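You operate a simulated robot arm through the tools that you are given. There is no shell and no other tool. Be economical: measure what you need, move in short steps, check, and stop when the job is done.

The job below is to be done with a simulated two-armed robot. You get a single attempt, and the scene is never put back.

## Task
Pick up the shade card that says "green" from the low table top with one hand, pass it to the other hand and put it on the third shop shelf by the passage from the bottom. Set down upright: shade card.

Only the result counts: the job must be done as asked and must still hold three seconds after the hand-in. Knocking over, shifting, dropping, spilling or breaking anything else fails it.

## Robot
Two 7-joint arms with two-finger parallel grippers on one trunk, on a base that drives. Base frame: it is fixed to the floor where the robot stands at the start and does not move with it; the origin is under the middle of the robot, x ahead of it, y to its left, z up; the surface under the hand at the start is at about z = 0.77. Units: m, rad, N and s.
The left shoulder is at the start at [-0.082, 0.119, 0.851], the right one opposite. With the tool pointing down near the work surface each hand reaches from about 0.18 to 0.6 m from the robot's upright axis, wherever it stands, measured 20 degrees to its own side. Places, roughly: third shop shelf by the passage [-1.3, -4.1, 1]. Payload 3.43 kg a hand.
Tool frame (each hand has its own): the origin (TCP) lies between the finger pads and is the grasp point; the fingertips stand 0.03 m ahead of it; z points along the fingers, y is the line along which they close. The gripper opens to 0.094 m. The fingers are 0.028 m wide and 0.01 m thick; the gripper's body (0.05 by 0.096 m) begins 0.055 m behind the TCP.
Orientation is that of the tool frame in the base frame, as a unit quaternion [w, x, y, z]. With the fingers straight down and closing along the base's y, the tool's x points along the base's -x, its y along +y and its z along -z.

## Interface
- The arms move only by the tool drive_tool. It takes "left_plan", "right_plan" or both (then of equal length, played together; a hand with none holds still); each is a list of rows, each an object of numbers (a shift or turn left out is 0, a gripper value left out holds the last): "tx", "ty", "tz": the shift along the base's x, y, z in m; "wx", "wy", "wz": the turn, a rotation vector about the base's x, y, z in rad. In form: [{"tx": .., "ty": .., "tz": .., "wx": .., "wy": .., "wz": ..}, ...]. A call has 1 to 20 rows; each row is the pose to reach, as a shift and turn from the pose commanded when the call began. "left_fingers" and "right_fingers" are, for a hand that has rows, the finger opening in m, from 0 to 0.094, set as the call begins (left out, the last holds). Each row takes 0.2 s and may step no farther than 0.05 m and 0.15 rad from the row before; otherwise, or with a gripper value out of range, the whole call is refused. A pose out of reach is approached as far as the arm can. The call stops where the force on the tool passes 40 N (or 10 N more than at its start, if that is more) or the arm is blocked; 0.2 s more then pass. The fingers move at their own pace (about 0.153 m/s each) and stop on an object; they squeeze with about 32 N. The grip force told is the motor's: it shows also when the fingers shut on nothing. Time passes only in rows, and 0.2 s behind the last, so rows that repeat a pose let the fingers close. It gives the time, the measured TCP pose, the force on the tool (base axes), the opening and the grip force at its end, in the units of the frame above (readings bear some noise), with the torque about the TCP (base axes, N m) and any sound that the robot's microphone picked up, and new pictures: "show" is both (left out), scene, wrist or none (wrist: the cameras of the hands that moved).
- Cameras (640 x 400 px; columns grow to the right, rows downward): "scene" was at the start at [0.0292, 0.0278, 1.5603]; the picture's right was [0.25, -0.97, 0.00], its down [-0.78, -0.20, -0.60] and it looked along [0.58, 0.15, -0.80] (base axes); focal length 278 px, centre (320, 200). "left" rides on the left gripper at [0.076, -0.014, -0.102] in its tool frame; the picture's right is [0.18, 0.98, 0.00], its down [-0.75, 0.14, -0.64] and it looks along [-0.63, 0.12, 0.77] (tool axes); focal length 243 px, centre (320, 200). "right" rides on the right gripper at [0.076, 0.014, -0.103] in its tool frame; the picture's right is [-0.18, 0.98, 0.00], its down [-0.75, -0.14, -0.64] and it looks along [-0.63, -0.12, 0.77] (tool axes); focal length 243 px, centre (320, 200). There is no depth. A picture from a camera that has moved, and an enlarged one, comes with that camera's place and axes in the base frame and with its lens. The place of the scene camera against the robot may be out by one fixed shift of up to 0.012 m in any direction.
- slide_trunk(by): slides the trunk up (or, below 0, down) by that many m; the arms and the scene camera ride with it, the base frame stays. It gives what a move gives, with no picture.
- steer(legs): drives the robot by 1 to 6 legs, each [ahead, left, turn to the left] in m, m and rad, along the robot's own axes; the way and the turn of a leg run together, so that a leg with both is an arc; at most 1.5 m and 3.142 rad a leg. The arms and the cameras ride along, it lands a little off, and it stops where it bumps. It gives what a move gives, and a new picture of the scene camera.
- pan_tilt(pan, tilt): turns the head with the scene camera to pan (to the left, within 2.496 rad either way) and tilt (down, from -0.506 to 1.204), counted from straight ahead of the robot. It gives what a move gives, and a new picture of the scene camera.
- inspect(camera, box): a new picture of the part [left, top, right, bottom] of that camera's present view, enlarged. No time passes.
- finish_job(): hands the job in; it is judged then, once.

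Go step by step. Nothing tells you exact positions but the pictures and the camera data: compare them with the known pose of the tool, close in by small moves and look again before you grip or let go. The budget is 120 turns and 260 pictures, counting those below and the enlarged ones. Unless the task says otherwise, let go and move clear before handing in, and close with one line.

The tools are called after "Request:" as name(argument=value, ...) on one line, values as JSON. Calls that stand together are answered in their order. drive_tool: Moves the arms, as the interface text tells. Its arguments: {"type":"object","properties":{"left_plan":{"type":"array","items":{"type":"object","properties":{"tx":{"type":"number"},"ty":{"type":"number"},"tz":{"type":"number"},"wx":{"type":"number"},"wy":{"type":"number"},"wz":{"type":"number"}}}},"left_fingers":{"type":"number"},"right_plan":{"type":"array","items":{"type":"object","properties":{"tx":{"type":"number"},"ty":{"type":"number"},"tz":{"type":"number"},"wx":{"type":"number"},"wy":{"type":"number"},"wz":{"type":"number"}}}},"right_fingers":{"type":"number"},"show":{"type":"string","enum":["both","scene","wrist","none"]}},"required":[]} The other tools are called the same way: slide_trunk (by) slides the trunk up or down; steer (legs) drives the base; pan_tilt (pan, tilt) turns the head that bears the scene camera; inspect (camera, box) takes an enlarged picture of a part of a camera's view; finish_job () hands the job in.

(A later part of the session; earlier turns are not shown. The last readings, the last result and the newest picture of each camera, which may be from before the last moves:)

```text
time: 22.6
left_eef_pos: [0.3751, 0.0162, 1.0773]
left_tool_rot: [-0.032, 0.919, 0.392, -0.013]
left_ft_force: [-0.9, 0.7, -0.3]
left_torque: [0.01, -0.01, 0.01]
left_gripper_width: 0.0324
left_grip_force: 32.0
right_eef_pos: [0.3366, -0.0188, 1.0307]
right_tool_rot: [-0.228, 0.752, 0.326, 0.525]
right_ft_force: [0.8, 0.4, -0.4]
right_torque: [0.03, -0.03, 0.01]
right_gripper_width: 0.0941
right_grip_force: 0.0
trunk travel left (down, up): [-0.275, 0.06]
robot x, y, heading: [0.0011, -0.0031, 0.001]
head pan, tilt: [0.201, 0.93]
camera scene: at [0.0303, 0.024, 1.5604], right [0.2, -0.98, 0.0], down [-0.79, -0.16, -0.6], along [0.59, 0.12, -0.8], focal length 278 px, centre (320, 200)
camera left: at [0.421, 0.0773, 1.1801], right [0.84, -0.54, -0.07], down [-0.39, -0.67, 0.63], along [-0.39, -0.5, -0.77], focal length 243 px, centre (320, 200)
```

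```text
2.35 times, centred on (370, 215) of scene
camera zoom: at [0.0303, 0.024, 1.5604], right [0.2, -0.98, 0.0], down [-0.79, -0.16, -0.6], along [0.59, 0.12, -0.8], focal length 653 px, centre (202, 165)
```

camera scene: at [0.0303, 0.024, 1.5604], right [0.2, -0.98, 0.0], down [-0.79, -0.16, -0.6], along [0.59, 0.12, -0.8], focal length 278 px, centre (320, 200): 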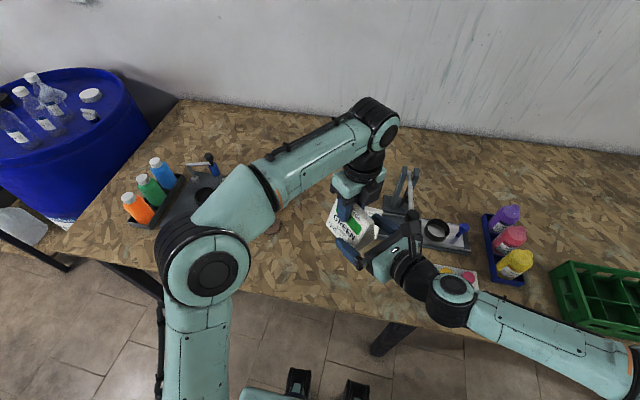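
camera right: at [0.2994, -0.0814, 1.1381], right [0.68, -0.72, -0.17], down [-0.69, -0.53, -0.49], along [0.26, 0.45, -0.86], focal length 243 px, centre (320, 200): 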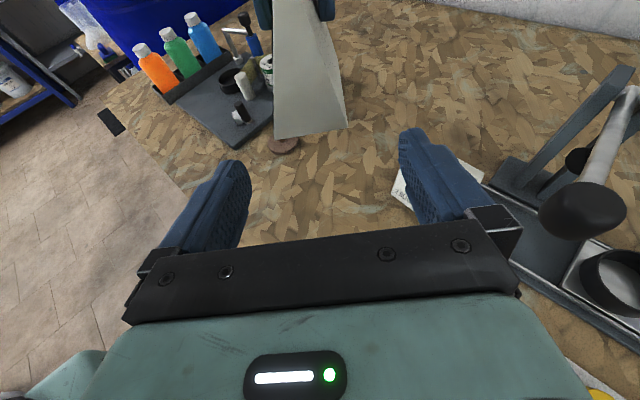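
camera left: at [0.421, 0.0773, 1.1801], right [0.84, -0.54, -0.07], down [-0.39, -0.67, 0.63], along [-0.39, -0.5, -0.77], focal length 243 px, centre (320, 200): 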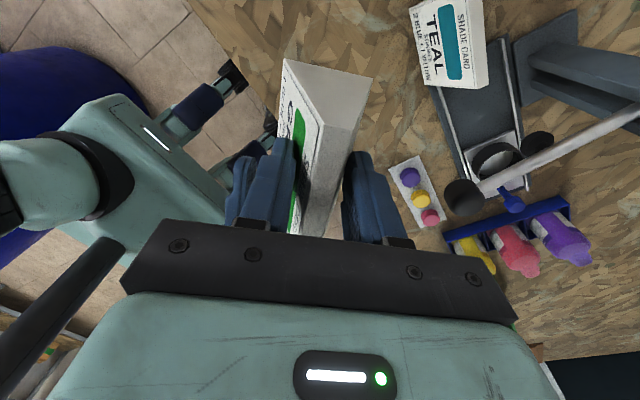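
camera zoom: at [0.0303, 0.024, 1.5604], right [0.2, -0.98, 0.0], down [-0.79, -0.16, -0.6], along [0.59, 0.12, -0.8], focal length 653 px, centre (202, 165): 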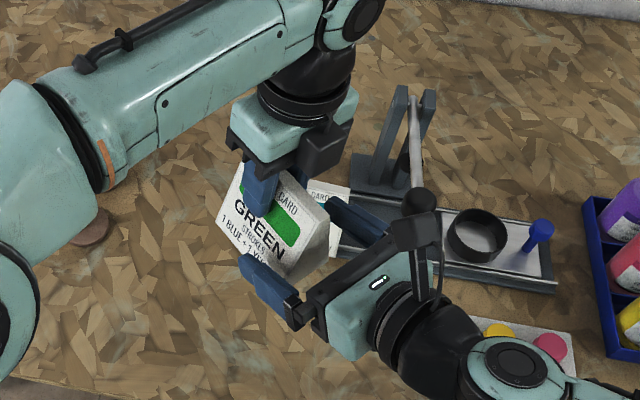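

The card is centred between the right fingers, about 36 mm deep. I'll bring it in 1.2 cm more and then close the right hand.

Request:
drive_tool(left_plan=[{"tx": -0.008, "ty": -0.009}, {"tx": -0.008, "ty": -0.009}], show="none")

Request:
drive_tool(right_plan=[{}, {}, {}, {}], right_fingers=0.0)

Request:
inspect(camera="right", box=[180, 0, 500, 240])

```text
time: 23.2
left_eef_pos: [0.3672, 0.0075, 1.0763]
left_tool_rot: [-0.032, 0.919, 0.392, -0.012]
left_ft_force: [0.3, -0.4, -0.7]
left_torque: [-0.04, -0.03, -0.04]
left_gripper_width: 0.0323
left_grip_force: 31.8
right_eef_pos: [0.3361, -0.0193, 1.0321]
right_tool_rot: [-0.228, 0.752, 0.326, 0.525]
right_ft_force: [0.0, 0.3, 0.2]
right_torque: [0.0, -0.01, 0.02]
right_gripper_width: 0.094
right_grip_force: 0.0
trunk travel left (down, up): [-0.275, 0.06]
robot x, y, heading: [-0.002, -0.0034, -0.006]
head pan, tilt: [0.201, 0.93]
```

```text
time: 24.2
left_eef_pos: [0.3669, 0.0063, 1.0777]
left_tool_rot: [-0.032, 0.919, 0.393, -0.013]
left_ft_force: [9.1, -8.1, 2.5]
left_torque: [-0.39, -0.35, 0.02]
left_gripper_width: 0.0322
left_grip_force: 31.6
right_eef_pos: [0.3348, -0.0194, 1.0301]
right_tool_rot: [-0.228, 0.752, 0.326, 0.525]
right_ft_force: [-8.7, 7.3, -3.2]
right_torque: [-0.04, 0.13, 0.42]
right_gripper_width: 0.0524
right_grip_force: 32.1
trunk travel left (down, up): [-0.275, 0.06]
robot x, y, heading: [-0.0004, -0.0012, 0.003]
head pan, tilt: [0.201, 0.93]
camera scene: at [0.0302, 0.0239, 1.5604], right [0.2, -0.98, 0.0], down [-0.79, -0.16, -0.6], along [0.59, 0.12, -0.8], focal length 278 px, centre (320, 200)
camera right: at [0.2986, -0.081, 1.138], right [0.68, -0.71, -0.17], down [-0.69, -0.54, -0.49], along [0.25, 0.45, -0.86], focal length 243 px, centre (320, 200)
```

scene: 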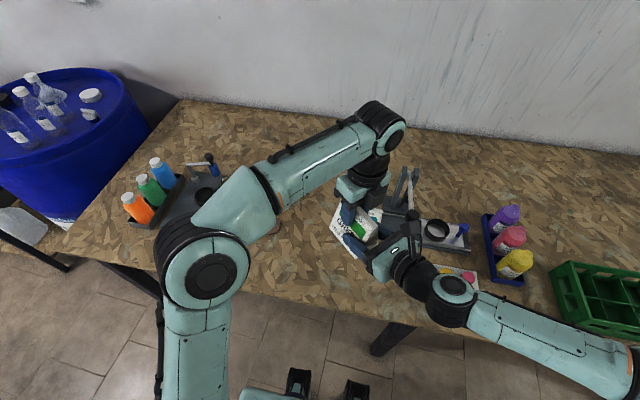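
right: 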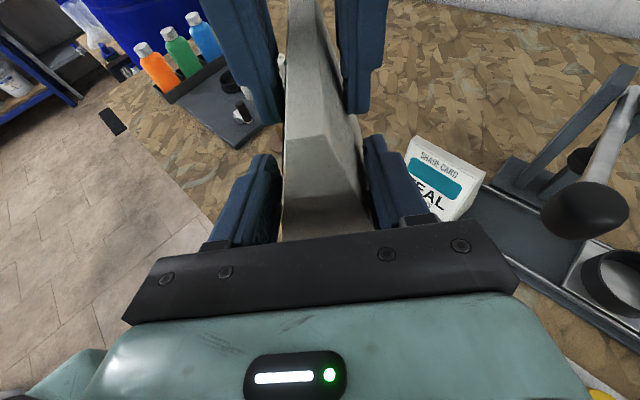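

```text
1.67 times, centred on (340, 120) of right
camera zoom: at [0.2986, -0.081, 1.138], right [0.68, -0.71, -0.17], down [-0.69, -0.54, -0.49], along [0.25, 0.45, -0.86], focal length 404 px, centre (287, 333)
```

zoom: 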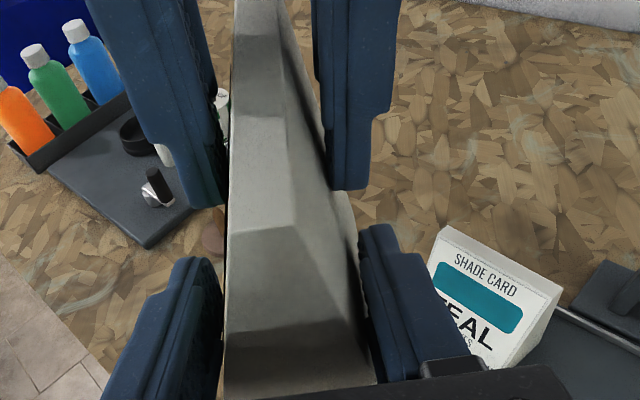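

Both hands hold the card, with about 12 N of sideways strain from a few millimetres of mis-centring. I'll relax that by nudging the left hand along the force before releasing.

Request:
drive_tool(left_plan=[{"tx": 0.0015, "ty": -0.0014}, {"tx": 0.0015, "ty": -0.0014}], show="none")

```text
time: 24.8
left_eef_pos: [0.3666, 0.0068, 1.0751]
left_tool_rot: [-0.032, 0.919, 0.394, -0.013]
left_ft_force: [5.1, -4.5, 5.2]
left_torque: [-0.31, -0.24, -0.13]
left_gripper_width: 0.0323
left_grip_force: 32.6
right_eef_pos: [0.3363, -0.0204, 1.0298]
right_tool_rot: [-0.229, 0.752, 0.327, 0.524]
right_ft_force: [-5.2, 4.8, -4.6]
right_torque: [-0.05, 0.17, 0.36]
right_gripper_width: 0.0526
right_grip_force: 32.0
trunk travel left (down, up): [-0.275, 0.06]
robot x, y, heading: [-0.0029, 0.0009, 0.0]
head pan, tilt: [0.201, 0.93]
```

Request:
drive_tool(left_plan=[{"tx": 0.002, "ty": -0.0018, "tz": 0.001}, {"tx": 0.002, "ty": -0.0018, "tz": 0.0015}], show="none")

```text
time: 25.4
left_eef_pos: [0.3701, 0.0045, 1.0768]
left_tool_rot: [-0.035, 0.919, 0.393, -0.013]
left_ft_force: [-4.8, 2.4, -0.1]
left_torque: [-0.05, 0.05, -0.23]
left_gripper_width: 0.0319
left_grip_force: 32.3
right_eef_pos: [0.338, -0.0219, 1.0327]
right_tool_rot: [-0.228, 0.752, 0.325, 0.526]
right_ft_force: [5.9, -2.5, -0.3]
right_torque: [0.13, 0.16, -0.02]
right_gripper_width: 0.0524
right_grip_force: 32.0
trunk travel left (down, up): [-0.275, 0.06]
robot x, y, heading: [-0.0005, -0.0016, 0.008]
head pan, tilt: [0.201, 0.93]
```

The strain is small now. I'll open the left hand and see whether the right hand keeps the card.

Request:
drive_tool(left_plan=[{}, {}, {}], left_fingers=0.07)

Request:
inspect(camera="right", box=[180, 0, 500, 240])

```text
time: 26.2
left_eef_pos: [0.3701, 0.0045, 1.0771]
left_tool_rot: [-0.032, 0.919, 0.393, -0.013]
left_ft_force: [-0.5, 0.3, 0.8]
left_torque: [-0.02, 0.01, 0.01]
left_gripper_width: 0.0698
left_grip_force: 0.0
right_eef_pos: [0.3366, -0.02, 1.0309]
right_tool_rot: [-0.228, 0.752, 0.326, 0.526]
right_ft_force: [-0.3, -0.5, 0.8]
right_torque: [0.01, 0.04, -0.02]
right_gripper_width: 0.0524
right_grip_force: 31.6
trunk travel left (down, up): [-0.275, 0.06]
robot x, y, heading: [-0.0019, -0.0007, -0.002]
head pan, tilt: [0.201, 0.93]
camera scene: at [0.0302, 0.0239, 1.5604], right [0.2, -0.98, 0.0], down [-0.79, -0.16, -0.6], along [0.59, 0.12, -0.8], focal length 278 px, centre (320, 200)
camera left: at [0.4168, 0.0652, 1.1812], right [0.84, -0.54, -0.07], down [-0.39, -0.67, 0.63], along [-0.39, -0.5, -0.77], focal length 243 px, centre (320, 200)
```

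scene: 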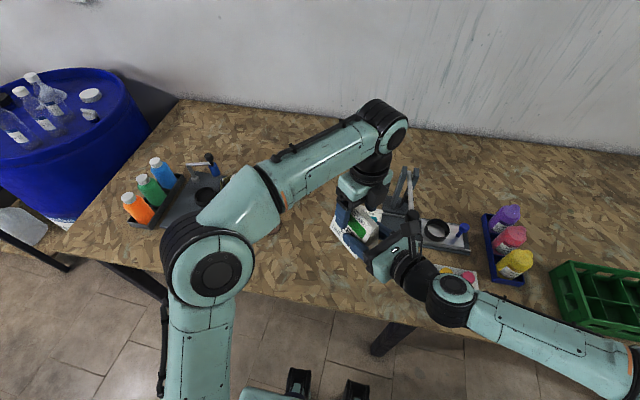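
left: 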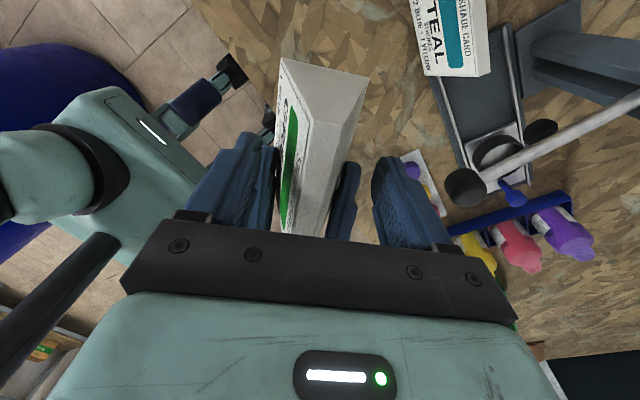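

```text
1.67 times, centred on (340, 120) of right
camera zoom: at [0.2992, -0.0816, 1.1382], right [0.68, -0.72, -0.17], down [-0.69, -0.53, -0.49], along [0.26, 0.45, -0.86], focal length 404 px, centre (287, 333)
```

zoom: 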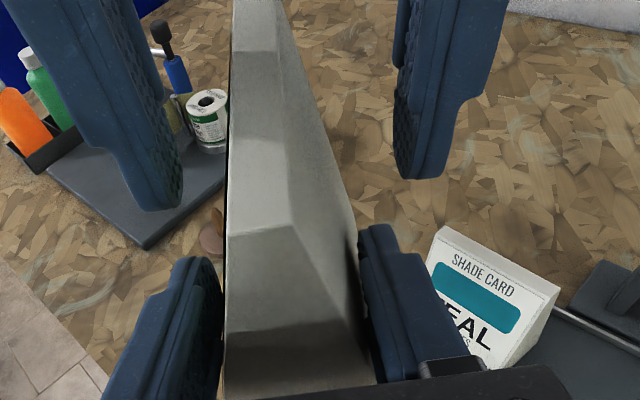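

The right hand holds the card alone. I'll take the left hand straight up and away to the left.

Request:
drive_tool(left_plan=[{"tz": 0.03}, {"tz": 0.06}, {"tz": 0.09}, {"tz": 0.12, "ty": 0.02}, {"tz": 0.12, "ty": 0.06}, {"tz": 0.12, "ty": 0.1}, {"tz": 0.12, "ty": 0.14, "tx": -0.03}, {"tz": 0.1, "ty": 0.18, "tx": -0.06}, {"tz": 0.08, "ty": 0.22, "tx": -0.09}, {"tz": 0.08, "ty": 0.22, "tx": -0.09}], show="scene")

Request:
inspect(camera="right", box=[0, 0, 640, 400])

```text
refused: row 8 steps farther than a row can; nothing moved
```

```text
1.00 times, centred on (320, 200) of right (not enlarged: the box is as wide or as high as the picture)
camera zoom: at [0.2992, -0.0816, 1.1382], right [0.68, -0.72, -0.17], down [-0.69, -0.53, -0.49], along [0.26, 0.45, -0.86], focal length 243 px, centre (320, 200)
```

zoom: 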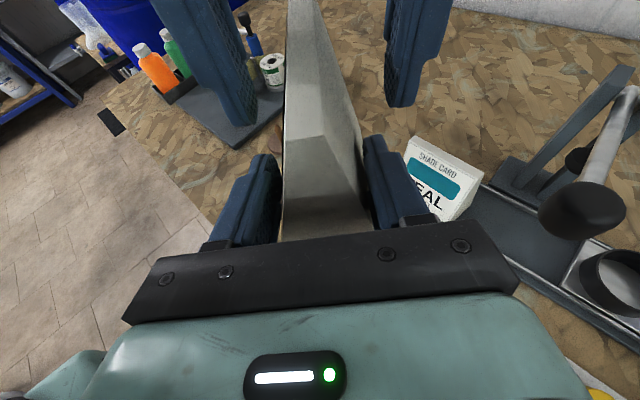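

The call was refused because one row's step was too long, and nothing moved. I'll resend it with shorter steps.

Request:
drive_tool(left_plan=[{"tz": 0.03}, {"tz": 0.06}, {"tz": 0.09}, {"tz": 0.12, "ty": 0.02}, {"tz": 0.12, "ty": 0.06}, {"tz": 0.12, "ty": 0.1}, {"tz": 0.12, "ty": 0.13, "tx": -0.03}, {"tz": 0.11, "ty": 0.16, "tx": -0.06}, {"tz": 0.1, "ty": 0.19, "tx": -0.09}, {"tz": 0.1, "ty": 0.22, "tx": -0.09}, {"tz": 0.1, "ty": 0.22, "tx": -0.09}], show="scene")

Request:
inspect(camera="right", box=[0, 0, 640, 400])

```text
time: 28.6
left_eef_pos: [0.2779, 0.2244, 1.18]
left_tool_rot: [-0.033, 0.919, 0.393, -0.012]
left_ft_force: [-0.4, 0.7, 0.4]
left_torque: [0.02, 0.0, -0.01]
left_gripper_width: 0.07
left_grip_force: 0.0
left hand out of reach, approached as far as the arm can: row 4
right_eef_pos: [0.3352, -0.0215, 1.0313]
right_tool_rot: [-0.229, 0.752, 0.326, 0.525]
right_ft_force: [-0.1, -0.3, 0.0]
right_torque: [0.01, -0.01, 0.0]
right_gripper_width: 0.052
right_grip_force: 32.0
trunk travel left (down, up): [-0.275, 0.06]
robot x, y, heading: [-0.0006, 0.0015, 0.0]
head pan, tilt: [0.201, 0.93]
camera scene: at [0.03, 0.0237, 1.5604], right [0.2, -0.98, 0.0], down [-0.79, -0.16, -0.6], along [0.59, 0.12, -0.8], focal length 278 px, centre (320, 200)
```

scene: 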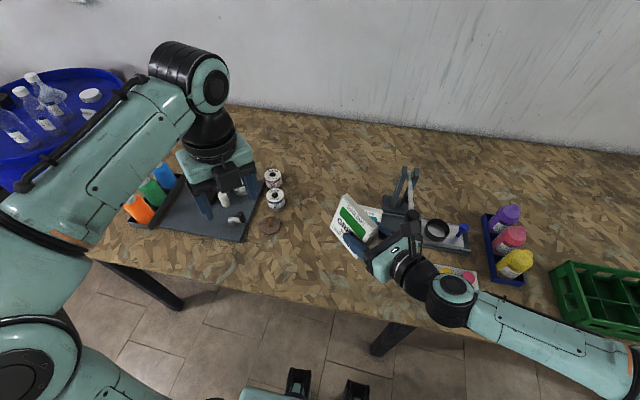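

```text
1.00 times, centred on (320, 200) of right (not enlarged: the box is as wide or as high as the picture)
camera zoom: at [0.2991, -0.0819, 1.1382], right [0.67, -0.72, -0.17], down [-0.69, -0.53, -0.49], along [0.26, 0.45, -0.86], focal length 243 px, centre (320, 200)
```

zoom: 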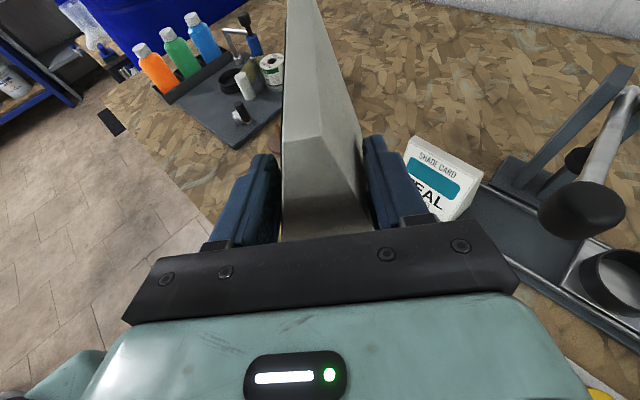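

The handover is done. Before backing away from the table, I'll look behind and to the right for the route.

Request:
pan_tilt(pan=-2.45, tilt=0.35)

Request:
pan_tilt(pan=2.45, tilt=0.45)

```text
time: 31.0
left_eef_pos: [0.2787, 0.224, 1.1805]
left_tool_rot: [-0.032, 0.919, 0.393, -0.013]
left_ft_force: [-0.2, 0.5, 0.5]
left_torque: [0.05, -0.01, 0.01]
left_gripper_width: 0.07
left_grip_force: 0.1
right_eef_pos: [0.3364, -0.0202, 1.0304]
right_tool_rot: [-0.229, 0.752, 0.326, 0.525]
right_ft_force: [-0.2, -0.8, 0.1]
right_torque: [-0.07, 0.0, 0.03]
right_gripper_width: 0.0515
right_grip_force: 31.8
trunk travel left (down, up): [-0.275, 0.06]
robot x, y, heading: [-0.0018, -0.0021, -0.001]
head pan, tilt: [-2.45, 0.351]
camera scene: at [-0.1139, -0.0502, 1.6101], right [-0.64, 0.77, 0.0], down [0.26, 0.22, -0.94], along [-0.72, -0.6, -0.34], focal length 278 px, centre (320, 200)
```

scene: 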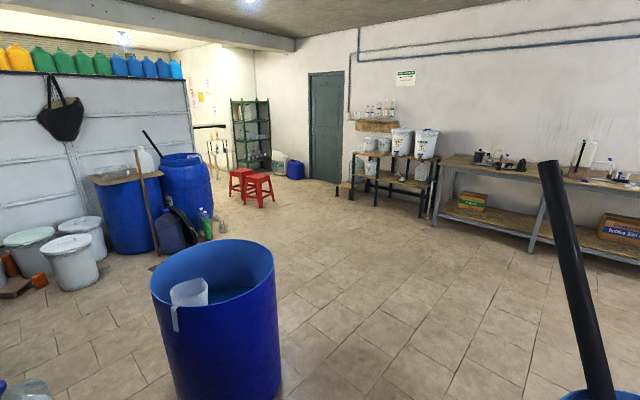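

```text
time: 34.8
left_eef_pos: [0.2783, 0.2249, 1.1808]
left_tool_rot: [-0.032, 0.919, 0.393, -0.013]
left_ft_force: [-0.2, -0.3, -0.2]
left_torque: [0.04, 0.02, 0.0]
left_gripper_width: 0.07
left_grip_force: 0.0
right_eef_pos: [0.3356, -0.0206, 1.0315]
right_tool_rot: [-0.228, 0.752, 0.326, 0.525]
right_ft_force: [-0.1, -0.2, 0.3]
right_torque: [0.0, -0.02, -0.01]
right_gripper_width: 0.0513
right_grip_force: 32.1
trunk travel left (down, up): [-0.275, 0.06]
robot x, y, heading: [0.0012, -0.0012, 0.002]
head pan, tilt: [2.45, 0.45]
camera scene: at [-0.113, 0.0678, 1.6009], right [0.64, 0.77, 0.0], down [0.34, -0.28, -0.9], along [-0.69, 0.57, -0.44], focal length 278 px, centre (320, 200)
```

scene: 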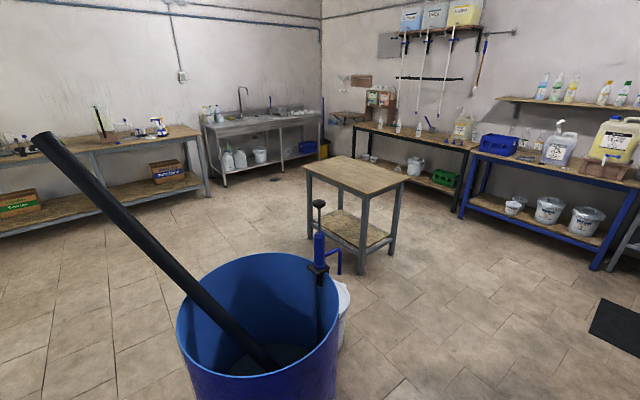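

The route is clear between the two blue drums, at roughly (−0.65, −1.15) and (−0.8, 0.35). I'll back out diagonally through that gap.

Request:
steer(legs=[[-0.3, -0.38, 0], [-0.9, 0, 0], [-0.5, -0.9, 0]])

Request:
inspect(camera="right", box=[0, 0, 640, 400])

Request:
pan_tilt(pan=-1.7, tilt=0.3)

```text
time: 50.9
left_eef_pos: [-1.42, -1.0486, 1.18]
left_tool_rot: [-0.032, 0.917, 0.398, -0.014]
left_ft_force: [-1.1, 0.3, 0.9]
left_torque: [0.01, 0.01, -0.02]
left_gripper_width: 0.0698
left_grip_force: 0.1
right_eef_pos: [-1.3574, -1.2919, 1.0315]
right_tool_rot: [-0.232, 0.75, 0.331, 0.524]
right_ft_force: [0.4, -0.5, -0.1]
right_torque: [-0.05, 0.0, -0.04]
right_gripper_width: 0.0497
right_grip_force: 31.8
trunk travel left (down, up): [-0.275, 0.06]
robot x, y, heading: [-1.6944, -1.2771, 0.01]
head pan, tilt: [2.45, 0.45]
camera scene: at [-1.8083, -1.2091, 1.6009], right [0.63, 0.78, 0.0], down [0.34, -0.27, -0.9], along [-0.7, 0.57, -0.44], focal length 278 px, centre (320, 200)
```

scene: 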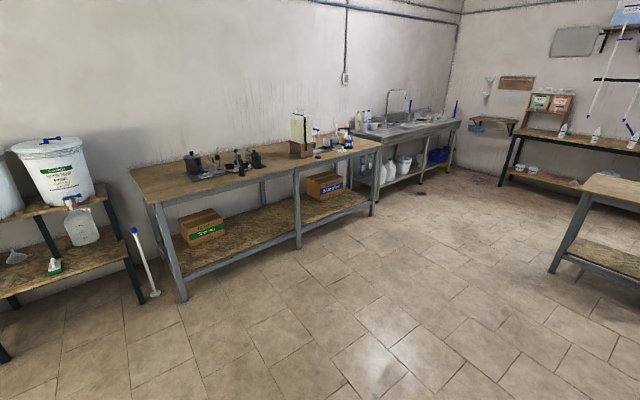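

```text
1.00 times, centred on (320, 200) of right (not enlarged: the box is as wide or as high as the picture)
camera zoom: at [-1.3945, -1.3537, 1.1382], right [0.68, -0.71, -0.17], down [-0.69, -0.54, -0.49], along [0.25, 0.45, -0.86], focal length 243 px, centre (320, 200)
```

zoom: 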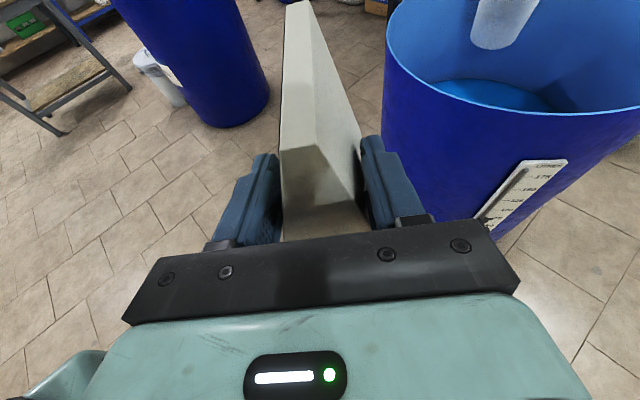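

```text
time: 54.2
left_eef_pos: [-1.4194, -1.0478, 1.18]
left_tool_rot: [-0.032, 0.917, 0.398, -0.013]
left_ft_force: [0.4, 0.2, -0.2]
left_torque: [-0.02, -0.02, 0.0]
left_gripper_width: 0.0696
left_grip_force: 0.1
right_eef_pos: [-1.3594, -1.2924, 1.0309]
right_tool_rot: [-0.231, 0.75, 0.331, 0.524]
right_ft_force: [0.5, 0.4, 0.6]
right_torque: [0.01, -0.01, 0.02]
right_gripper_width: 0.0492
right_grip_force: 32.0
trunk travel left (down, up): [-0.275, 0.06]
robot x, y, heading: [-1.6962, -1.2743, 0.012]
head pan, tilt: [-1.7, 0.3]
camera scene: at [-1.7477, -1.3595, 1.6148], right [-0.99, 0.12, 0.0], down [0.03, 0.29, -0.96], along [-0.11, -0.95, -0.3], focal length 278 px, centre (320, 200)
```

scene: 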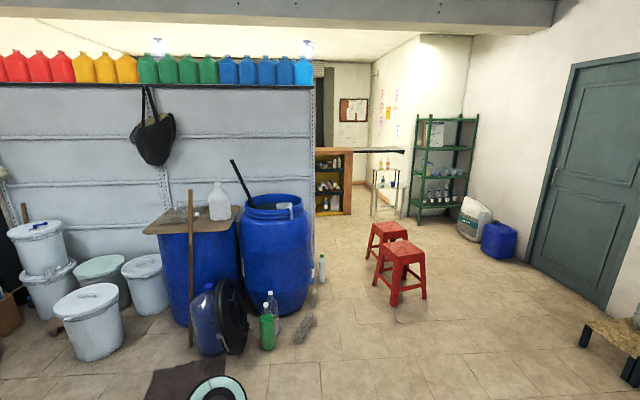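

From here I can place the shelf end at x≈−2.0, the stools at x −2.6 to −2.95, y −3.3 to −4.1, and the aisle behind. I'll turn to face +y, which is the final heading, and go backward around the west side of the stools.

Request:
steer(legs=[[0, 0, 1.56], [-0.56, 0.7, 0], [-0.56, 0.7, 0]])

Request:
pan_tilt(pan=2.496, tilt=0.45)

Request:
pan_tilt(pan=-2.496, tilt=0.45)

```text
time: 70.8
left_eef_pos: [-3.3286, -2.1018, 1.1806]
left_tool_rot: [-0.015, 0.375, 0.926, -0.032]
left_ft_force: [0.2, 0.2, 0.4]
left_torque: [-0.02, -0.01, 0.01]
left_gripper_width: 0.07
left_grip_force: 0.1
right_eef_pos: [-3.0845, -2.047, 1.0308]
right_tool_rot: [-0.532, 0.305, 0.761, 0.213]
right_ft_force: [-0.8, -0.3, 0.5]
right_torque: [-0.01, -0.02, 0.01]
right_gripper_width: 0.0477
right_grip_force: 31.9
trunk travel left (down, up): [-0.275, 0.06]
robot x, y, heading: [-3.1063, -2.386, 1.559]
head pan, tilt: [-1.7, 0.3]
camera scene: at [-3.0135, -2.4298, 1.6149], right [-0.14, -0.99, 0.0], down [-0.29, 0.04, -0.96], along [0.95, -0.13, -0.3], focal length 278 px, centre (320, 200)
```

scene: 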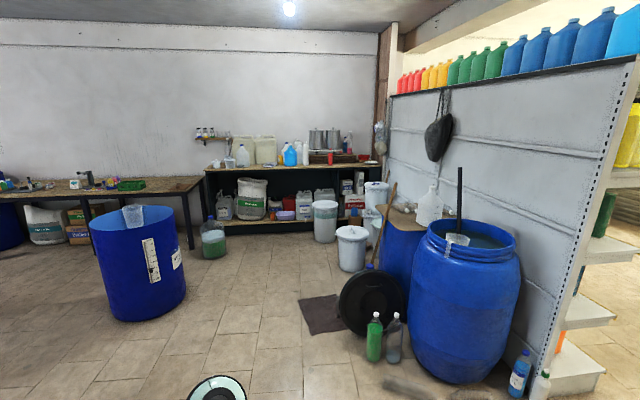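

```text
time: 74.2
left_eef_pos: [-3.3295, -2.1014, 1.1794]
left_tool_rot: [-0.014, 0.376, 0.926, -0.032]
left_ft_force: [-0.6, 0.1, 0.2]
left_torque: [-0.04, 0.01, 0.02]
left_gripper_width: 0.0698
left_grip_force: 0.0
right_eef_pos: [-3.0846, -2.0465, 1.0307]
right_tool_rot: [-0.531, 0.305, 0.762, 0.212]
right_ft_force: [0.8, 0.4, -0.5]
right_torque: [-0.03, -0.02, -0.02]
right_gripper_width: 0.0472
right_grip_force: 31.3
trunk travel left (down, up): [-0.275, 0.06]
robot x, y, heading: [-3.1047, -2.3845, 1.559]
head pan, tilt: [2.496, 0.45]
camera scene: at [-3.1619, -2.4898, 1.6009], right [-0.79, 0.61, 0.0], down [0.27, 0.35, -0.9], along [-0.55, -0.71, -0.44], focal length 278 px, centre (320, 200)
```

scene: 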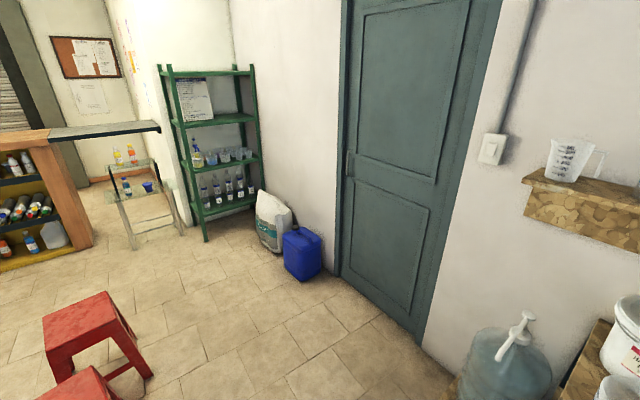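

```text
time: 78.1
left_eef_pos: [-3.3302, -2.1008, 1.1796]
left_tool_rot: [-0.014, 0.375, 0.926, -0.032]
left_ft_force: [0.5, -0.2, 0.1]
left_torque: [-0.04, -0.04, 0.03]
left_gripper_width: 0.0699
left_grip_force: 0.0
right_eef_pos: [-3.0844, -2.0461, 1.0316]
right_tool_rot: [-0.532, 0.305, 0.76, 0.213]
right_ft_force: [0.4, -0.9, 0.3]
right_torque: [0.01, -0.03, -0.01]
right_gripper_width: 0.0471
right_grip_force: 31.5
trunk travel left (down, up): [-0.275, 0.06]
robot x, y, heading: [-3.1036, -2.3797, 1.564]
head pan, tilt: [-2.496, 0.45]
camera scene: at [-3.0512, -2.4907, 1.6009], right [-0.8, -0.6, 0.0], down [-0.26, 0.35, -0.9], along [0.54, -0.72, -0.44], focal length 278 px, centre (320, 200)
```

scene: 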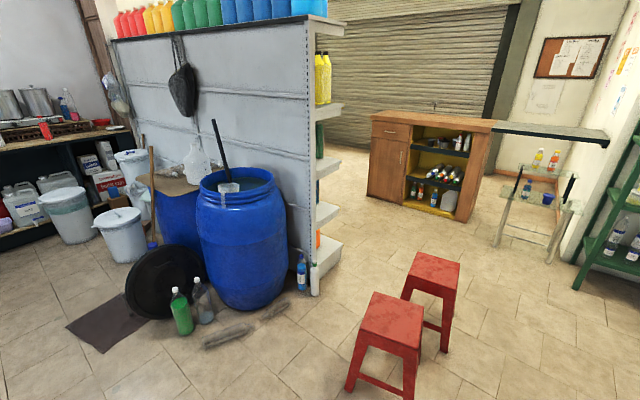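

The corridor west of the stools is clear, and the gondola's shop shelves face −y with their front edge at y≈−4.3. I'll back down the corridor and swing into the aisle.

Request:
steer(legs=[[-0.72, 0.36, 0], [-1.2, 0.04, 0], [-0.6, -0.75, 0]])

Request:
pan_tilt(pan=-0.95, tilt=0.45)

Request:
inspect(camera="right", box=[0, 0, 640, 400])

```text
time: 94.6
left_eef_pos: [-3.0111, -4.6125, 1.1803]
left_tool_rot: [-0.013, 0.371, 0.928, -0.033]
left_ft_force: [0.2, 0.2, 0.5]
left_torque: [-0.02, -0.02, 0.01]
left_gripper_width: 0.0699
left_grip_force: 0.0
right_eef_pos: [-2.7663, -4.556, 1.0317]
right_tool_rot: [-0.533, 0.301, 0.763, 0.21]
right_ft_force: [0.5, 0.3, 0.5]
right_torque: [-0.02, -0.05, -0.01]
right_gripper_width: 0.0453
right_grip_force: 31.9
trunk travel left (down, up): [-0.275, 0.06]
robot x, y, heading: [-2.784, -4.8906, 1.571]
head pan, tilt: [-2.496, 0.45]
camera scene: at [-2.729, -4.9998, 1.6009], right [-0.8, -0.6, 0.0], down [-0.26, 0.35, -0.9], along [0.54, -0.72, -0.44], focal length 278 px, centre (320, 200)
```

scene: 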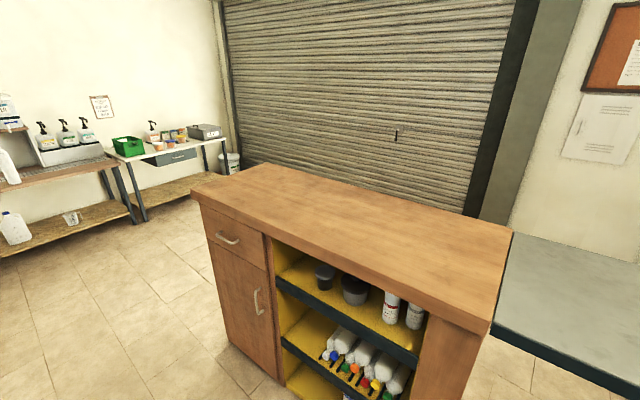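

```text
time: 96.2
left_eef_pos: [-3.0113, -4.613, 1.1803]
left_tool_rot: [-0.014, 0.371, 0.928, -0.032]
left_ft_force: [-0.6, 0.2, 0.2]
left_torque: [0.01, 0.01, 0.01]
left_gripper_width: 0.0701
left_grip_force: 0.0
right_eef_pos: [-2.766, -4.5552, 1.0307]
right_tool_rot: [-0.533, 0.301, 0.762, 0.211]
right_ft_force: [0.3, 0.2, 0.8]
right_torque: [0.01, -0.02, -0.01]
right_gripper_width: 0.0456
right_grip_force: 31.9
trunk travel left (down, up): [-0.275, 0.06]
robot x, y, heading: [-2.7865, -4.8912, 1.572]
head pan, tilt: [-0.949, 0.45]
camera scene: at [-2.7098, -4.8729, 1.6009], right [0.58, -0.81, 0.0], down [-0.35, -0.25, -0.9], along [0.73, 0.52, -0.44], focal length 278 px, centre (320, 200)
```

scene: 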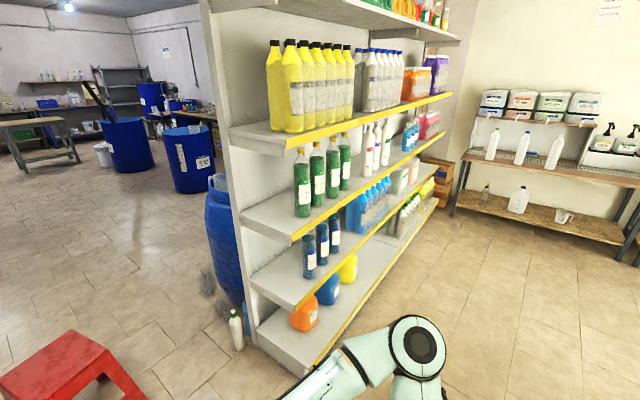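

```text
1.00 times, centred on (320, 200) of right (not enlarged: the box is as wide or as high as the picture)
camera zoom: at [-2.7049, -4.5932, 1.1382], right [0.72, 0.68, -0.17], down [0.53, -0.69, -0.49], along [-0.45, 0.26, -0.86], focal length 243 px, centre (320, 200)
```

zoom: 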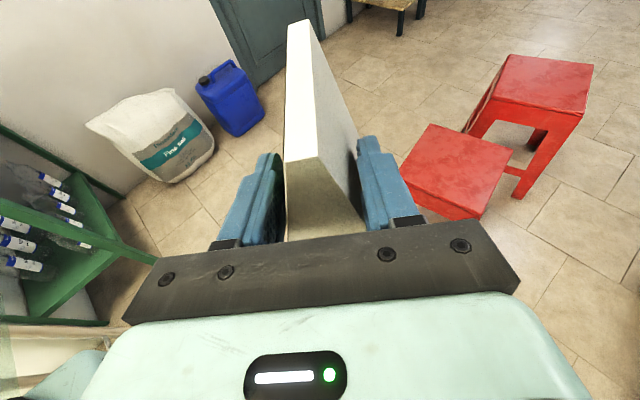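

The third shelf from the bottom is the one with the green bottles, at z≈1.02, with about 0.3 m of clearance above it. I'll look for free space on it.

Request:
inspect(camera="scene", box=[220, 80, 460, 280])

```text
2.00 times, centred on (340, 180) of scene
camera zoom: at [-2.7098, -4.8729, 1.6009], right [0.58, -0.81, 0.0], down [-0.35, -0.25, -0.9], along [0.73, 0.52, -0.44], focal length 555 px, centre (280, 240)
```

zoom: 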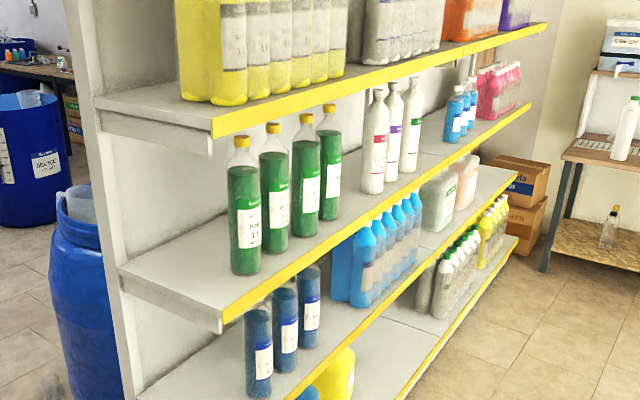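

The third shelf spans x≈−2.1 to −0.5. There is a free gap of about 0.3 m between the white bottles (x≈−1.1) and the blue bottles (x≈−0.68). I'll drive sideways along the aisle to stand in front of it.

Request:
steer(legs=[[0, -0.88, 0], [0, -0.87, 0]])

Request:
pan_tilt(pan=-0.1, tilt=0.6)

```text
time: 111.9
left_eef_pos: [-1.2679, -4.6029, 1.1806]
left_tool_rot: [-0.014, 0.37, 0.928, -0.032]
left_ft_force: [0.2, -0.4, 0.5]
left_torque: [-0.01, -0.04, -0.01]
left_gripper_width: 0.0699
left_grip_force: 0.1
right_eef_pos: [-1.0245, -4.5435, 1.0303]
right_tool_rot: [-0.533, 0.299, 0.763, 0.208]
right_ft_force: [-0.6, 0.3, -0.1]
right_torque: [-0.02, -0.02, -0.02]
right_gripper_width: 0.0438
right_grip_force: 32.0
trunk travel left (down, up): [-0.275, 0.06]
robot x, y, heading: [-1.0413, -4.8826, 1.576]
head pan, tilt: [-0.949, 0.45]
camera scene: at [-0.9662, -4.8613, 1.6009], right [0.59, -0.81, 0.0], down [-0.35, -0.26, -0.9], along [0.73, 0.53, -0.44], focal length 278 px, centre (320, 200)
```

scene: 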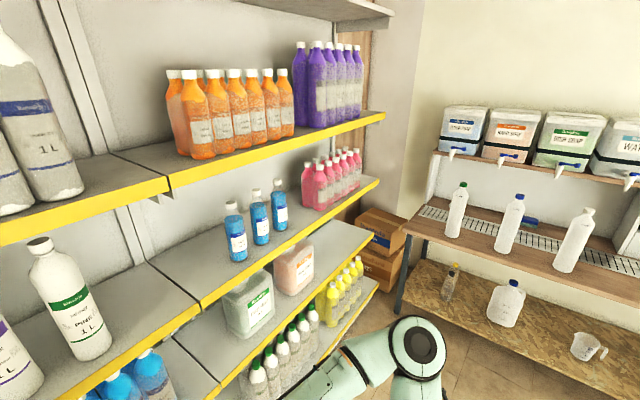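

```text
time: 113.0
left_eef_pos: [-1.2675, -4.6036, 1.1803]
left_tool_rot: [-0.014, 0.369, 0.929, -0.032]
left_ft_force: [0.9, 0.0, 0.3]
left_torque: [-0.01, 0.0, -0.02]
left_gripper_width: 0.0697
left_grip_force: 0.1
right_eef_pos: [-1.025, -4.5449, 1.0308]
right_tool_rot: [-0.533, 0.299, 0.764, 0.209]
right_ft_force: [-0.5, 0.3, 0.2]
right_torque: [-0.02, -0.01, 0.02]
right_gripper_width: 0.044
right_grip_force: 32.1
trunk travel left (down, up): [-0.275, 0.06]
robot x, y, heading: [-1.0406, -4.8826, 1.573]
head pan, tilt: [-0.099, 0.6]
camera scene: at [-1.0322, -4.8272, 1.5874], right [1.0, -0.1, 0.0], down [-0.05, -0.56, -0.83], along [0.08, 0.82, -0.56], focal length 278 px, centre (320, 200)
```

scene: 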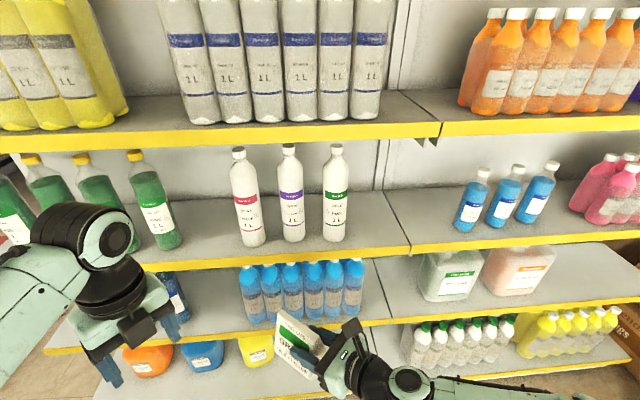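

There are two bays, with the seam near x≈−0.71, so the bay by the passage ends there. A free spot about 0.18 m wide lies between the white bottles' right edge (x≈−0.89) and the seam. I'll aim for x≈−0.80, turn the right hand to point straight ahead and raise it.

Request:
drive_tool(right_plan=[{"tx": 0.037, "tz": 0.018, "wz": -0.1375}, {"tx": 0.074, "tz": 0.036, "wz": -0.275}, {"tx": 0.111, "tz": 0.054, "wz": -0.4125}, {"tx": 0.148, "tz": 0.072, "wz": -0.55}, {"tx": 0.185, "tz": 0.09, "wz": -0.6875}, {"tx": 0.222, "tz": 0.1, "wz": -0.825}, {"tx": 0.222, "tz": 0.1, "wz": -0.825}])

Request:
pan_tilt(pan=-0.4, tilt=0.6)

```text
time: 114.7
left_eef_pos: [-1.2674, -4.6029, 1.1805]
left_tool_rot: [-0.015, 0.369, 0.929, -0.032]
left_ft_force: [0.4, 0.5, -0.5]
left_torque: [0.02, 0.04, 0.02]
left_gripper_width: 0.0698
left_grip_force: 0.1
right_eef_pos: [-0.8029, -4.5433, 1.1315]
right_tool_rot: [-0.405, 0.58, 0.579, 0.405]
right_ft_force: [-0.1, -0.1, -0.2]
right_torque: [-0.01, 0.03, -0.01]
right_gripper_width: 0.044
right_grip_force: 32.5
trunk travel left (down, up): [-0.275, 0.06]
robot x, y, heading: [-1.0402, -4.8814, 1.575]
head pan, tilt: [-0.099, 0.6]
camera scene: at [-1.0323, -4.827, 1.5873], right [1.0, -0.09, 0.0], down [-0.05, -0.56, -0.82], along [0.08, 0.82, -0.57], focal length 278 px, centre (320, 200)
camera right: at [-0.7876, -4.6135, 1.2387], right [0.98, -0.06, -0.17], down [-0.14, -0.86, -0.49], along [-0.12, 0.5, -0.86], focal length 243 px, centre (320, 200)
```

scene: 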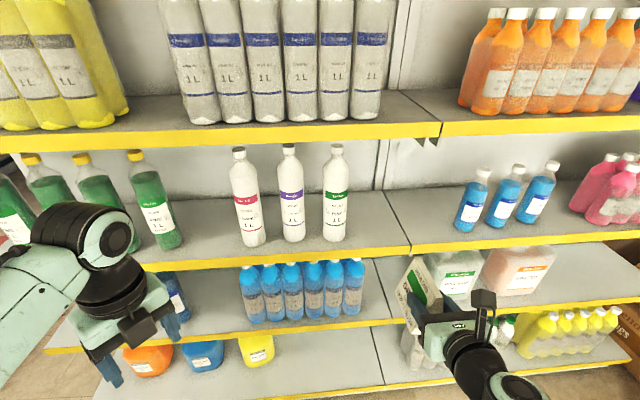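
right: 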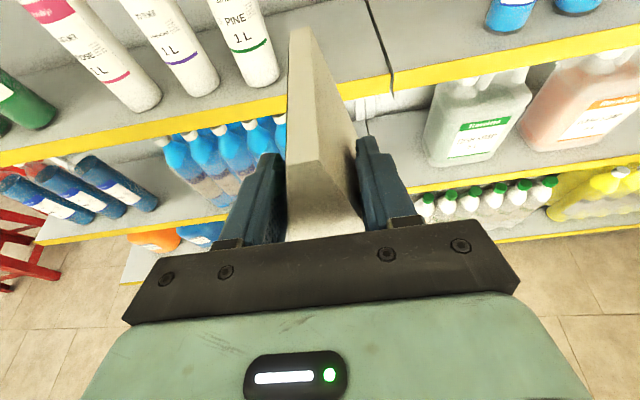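

```text
time: 115.5
left_eef_pos: [-1.2681, -4.6033, 1.1798]
left_tool_rot: [-0.014, 0.369, 0.929, -0.031]
left_ft_force: [-0.5, -0.2, 0.2]
left_torque: [-0.02, 0.0, -0.01]
left_gripper_width: 0.07
left_grip_force: 0.0
right_eef_pos: [-0.8014, -4.543, 1.1315]
right_tool_rot: [-0.405, 0.58, 0.579, 0.405]
right_ft_force: [-0.7, 0.0, 0.1]
right_torque: [-0.01, 0.0, 0.0]
right_gripper_width: 0.0438
right_grip_force: 32.4
trunk travel left (down, up): [-0.275, 0.06]
robot x, y, heading: [-1.0419, -4.8832, 1.574]
head pan, tilt: [-0.4, 0.6]
camera scene: at [-1.0068, -4.8335, 1.5874], right [0.92, -0.38, 0.0], down [-0.22, -0.52, -0.83], along [0.32, 0.76, -0.56], focal length 278 px, centre (320, 200)
```

scene: 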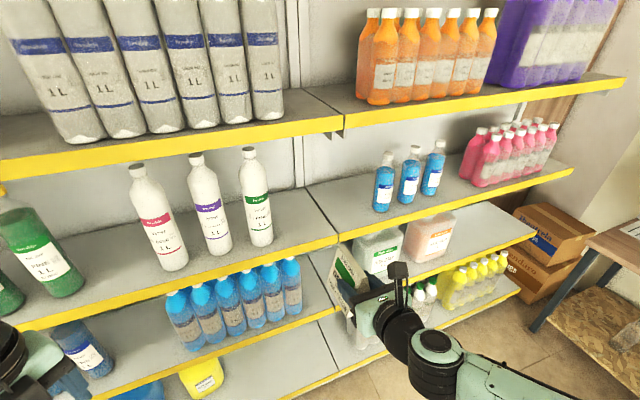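

From both cameras, the third shelf's surface is at z≈0.97, its front edge at y≈−4.24, and the free gap runs x −0.885 to −0.69. I'll move the base slightly forward and right, then extend the hand with the card well above the shelf.

Request:
steer(legs=[[0.1, -0.08, 0]])

Request:
drive_tool(right_plan=[{"tx": -0.02, "ty": 0.04}, {"tx": -0.04, "ty": 0.08}, {"tx": -0.06, "ty": 0.12}, {"tx": -0.07, "ty": 0.16}, {"tx": -0.07, "ty": 0.16}])

```text
time: 116.8
left_eef_pos: [-1.1863, -4.5029, 1.1802]
left_tool_rot: [-0.013, 0.37, 0.928, -0.032]
left_ft_force: [0.2, 0.6, -0.3]
left_torque: [0.02, 0.03, -0.02]
left_gripper_width: 0.0701
left_grip_force: 0.1
right_eef_pos: [-0.7216, -4.4425, 1.1309]
right_tool_rot: [-0.405, 0.58, 0.579, 0.404]
right_ft_force: [-0.2, 0.6, -1.1]
right_torque: [0.02, -0.01, -0.01]
right_gripper_width: 0.0437
right_grip_force: 32.1
trunk travel left (down, up): [-0.275, 0.06]
robot x, y, heading: [-0.9602, -4.7809, 1.575]
head pan, tilt: [-0.4, 0.6]
camera scene: at [-0.9257, -4.733, 1.5873], right [0.92, -0.38, 0.0], down [-0.22, -0.52, -0.82], along [0.32, 0.76, -0.57], focal length 278 px, centre (320, 200)
```

scene: 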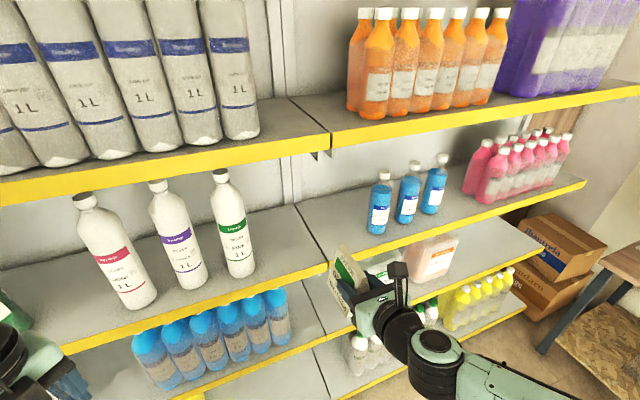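

```text
time: 118.0
left_eef_pos: [-1.1871, -4.5027, 1.1807]
left_tool_rot: [-0.016, 0.369, 0.929, -0.031]
left_ft_force: [0.2, 0.8, 0.5]
left_torque: [0.02, 0.02, -0.01]
left_gripper_width: 0.0701
left_grip_force: 0.1
right_eef_pos: [-0.7919, -4.2837, 1.1325]
right_tool_rot: [-0.406, 0.58, 0.579, 0.405]
right_ft_force: [-0.5, -0.8, -0.5]
right_torque: [-0.02, -0.02, 0.05]
right_gripper_width: 0.0436
right_grip_force: 31.7
trunk travel left (down, up): [-0.275, 0.06]
robot x, y, heading: [-0.9624, -4.7799, 1.576]
head pan, tilt: [-0.4, 0.6]
camera scene: at [-0.9258, -4.7342, 1.5873], right [0.92, -0.39, 0.0], down [-0.22, -0.52, -0.83], along [0.32, 0.76, -0.56], focal length 278 px, centre (320, 200)
camera right: at [-0.7768, -4.3549, 1.2391], right [0.98, -0.06, -0.17], down [-0.14, -0.86, -0.49], along [-0.12, 0.5, -0.86], focal length 243 px, centre (320, 200)
```

scene: 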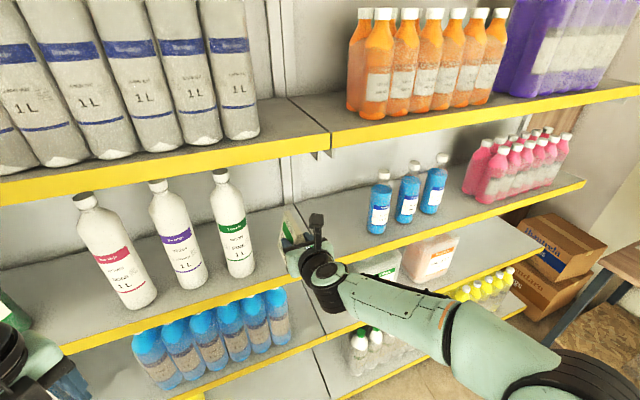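
right: 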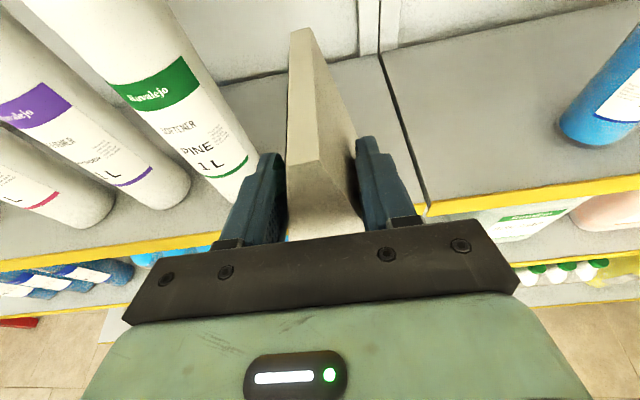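

The two right-hand views put the shelf surface at z≈0.95 and the front edge at y≈−4.21. I'll check how the card sits in the fingers while extending over the shelf.

Request:
drive_tool(right_plan=[{"ty": 0.04}, {"ty": 0.08, "tz": -0.02}, {"ty": 0.115, "tz": -0.04}, {"ty": 0.115, "tz": -0.05}, {"ty": 0.115, "tz": -0.05}])

Request:
inspect(camera="right", box=[180, 0, 500, 240])

Request:
inspect(camera="scene", box=[190, 140, 390, 340])

```text
time: 119.2
left_eef_pos: [-1.1869, -4.5029, 1.1799]
left_tool_rot: [-0.013, 0.37, 0.929, -0.032]
left_ft_force: [-0.6, -1.3, 0.3]
left_torque: [-0.02, 0.03, -0.01]
left_gripper_width: 0.07
left_grip_force: 0.1
right_eef_pos: [-0.7936, -4.1684, 1.0829]
right_tool_rot: [-0.405, 0.58, 0.58, 0.405]
right_ft_force: [1.5, -0.9, 0.1]
right_torque: [-0.03, -0.03, -0.03]
right_gripper_width: 0.0437
right_grip_force: 31.8
trunk travel left (down, up): [-0.275, 0.06]
robot x, y, heading: [-0.9595, -4.7815, 1.575]
head pan, tilt: [-0.4, 0.6]
camera scene: at [-0.9261, -4.7331, 1.5874], right [0.92, -0.39, 0.0], down [-0.22, -0.52, -0.82], along [0.32, 0.76, -0.57], focal length 278 px, centre (320, 200)
camera right: at [-0.7787, -4.2388, 1.1894], right [0.98, -0.06, -0.17], down [-0.14, -0.86, -0.49], along [-0.12, 0.5, -0.86], focal length 243 px, centre (320, 200)
```

scene: 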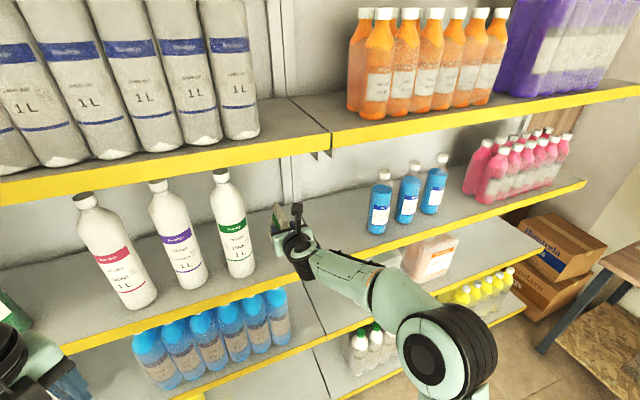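
right: 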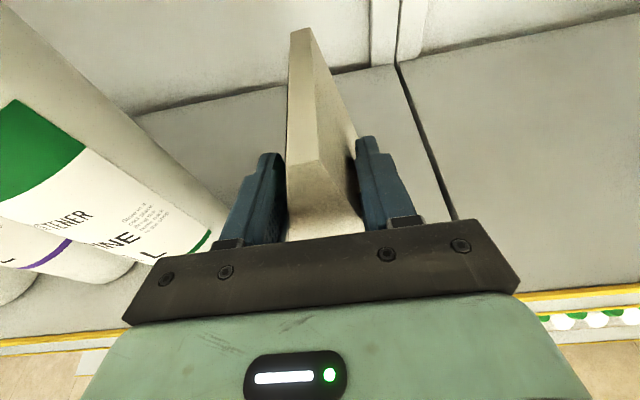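

```text
1.67 times, centred on (340, 120) of right
camera zoom: at [-0.7787, -4.2388, 1.1894], right [0.98, -0.06, -0.17], down [-0.14, -0.86, -0.49], along [-0.12, 0.5, -0.86], focal length 404 px, centre (287, 333)
```

zoom: 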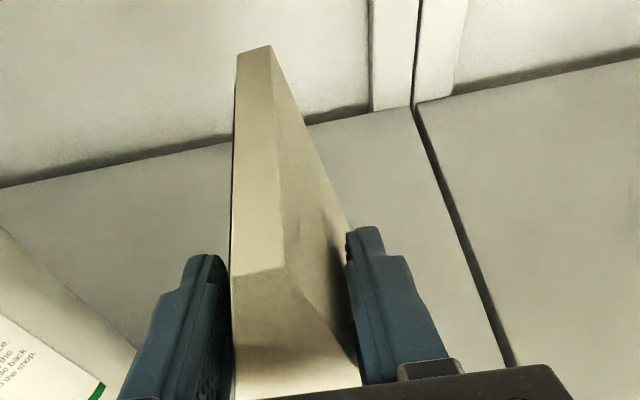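

```text
2.00 times, centred on (290, 240) of scene
camera zoom: at [-0.9261, -4.7331, 1.5874], right [0.92, -0.39, 0.0], down [-0.22, -0.52, -0.82], along [0.32, 0.76, -0.57], focal length 555 px, centre (380, 120)
```

zoom: 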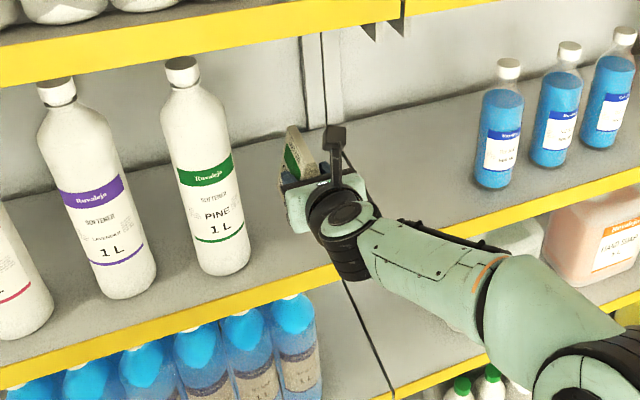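

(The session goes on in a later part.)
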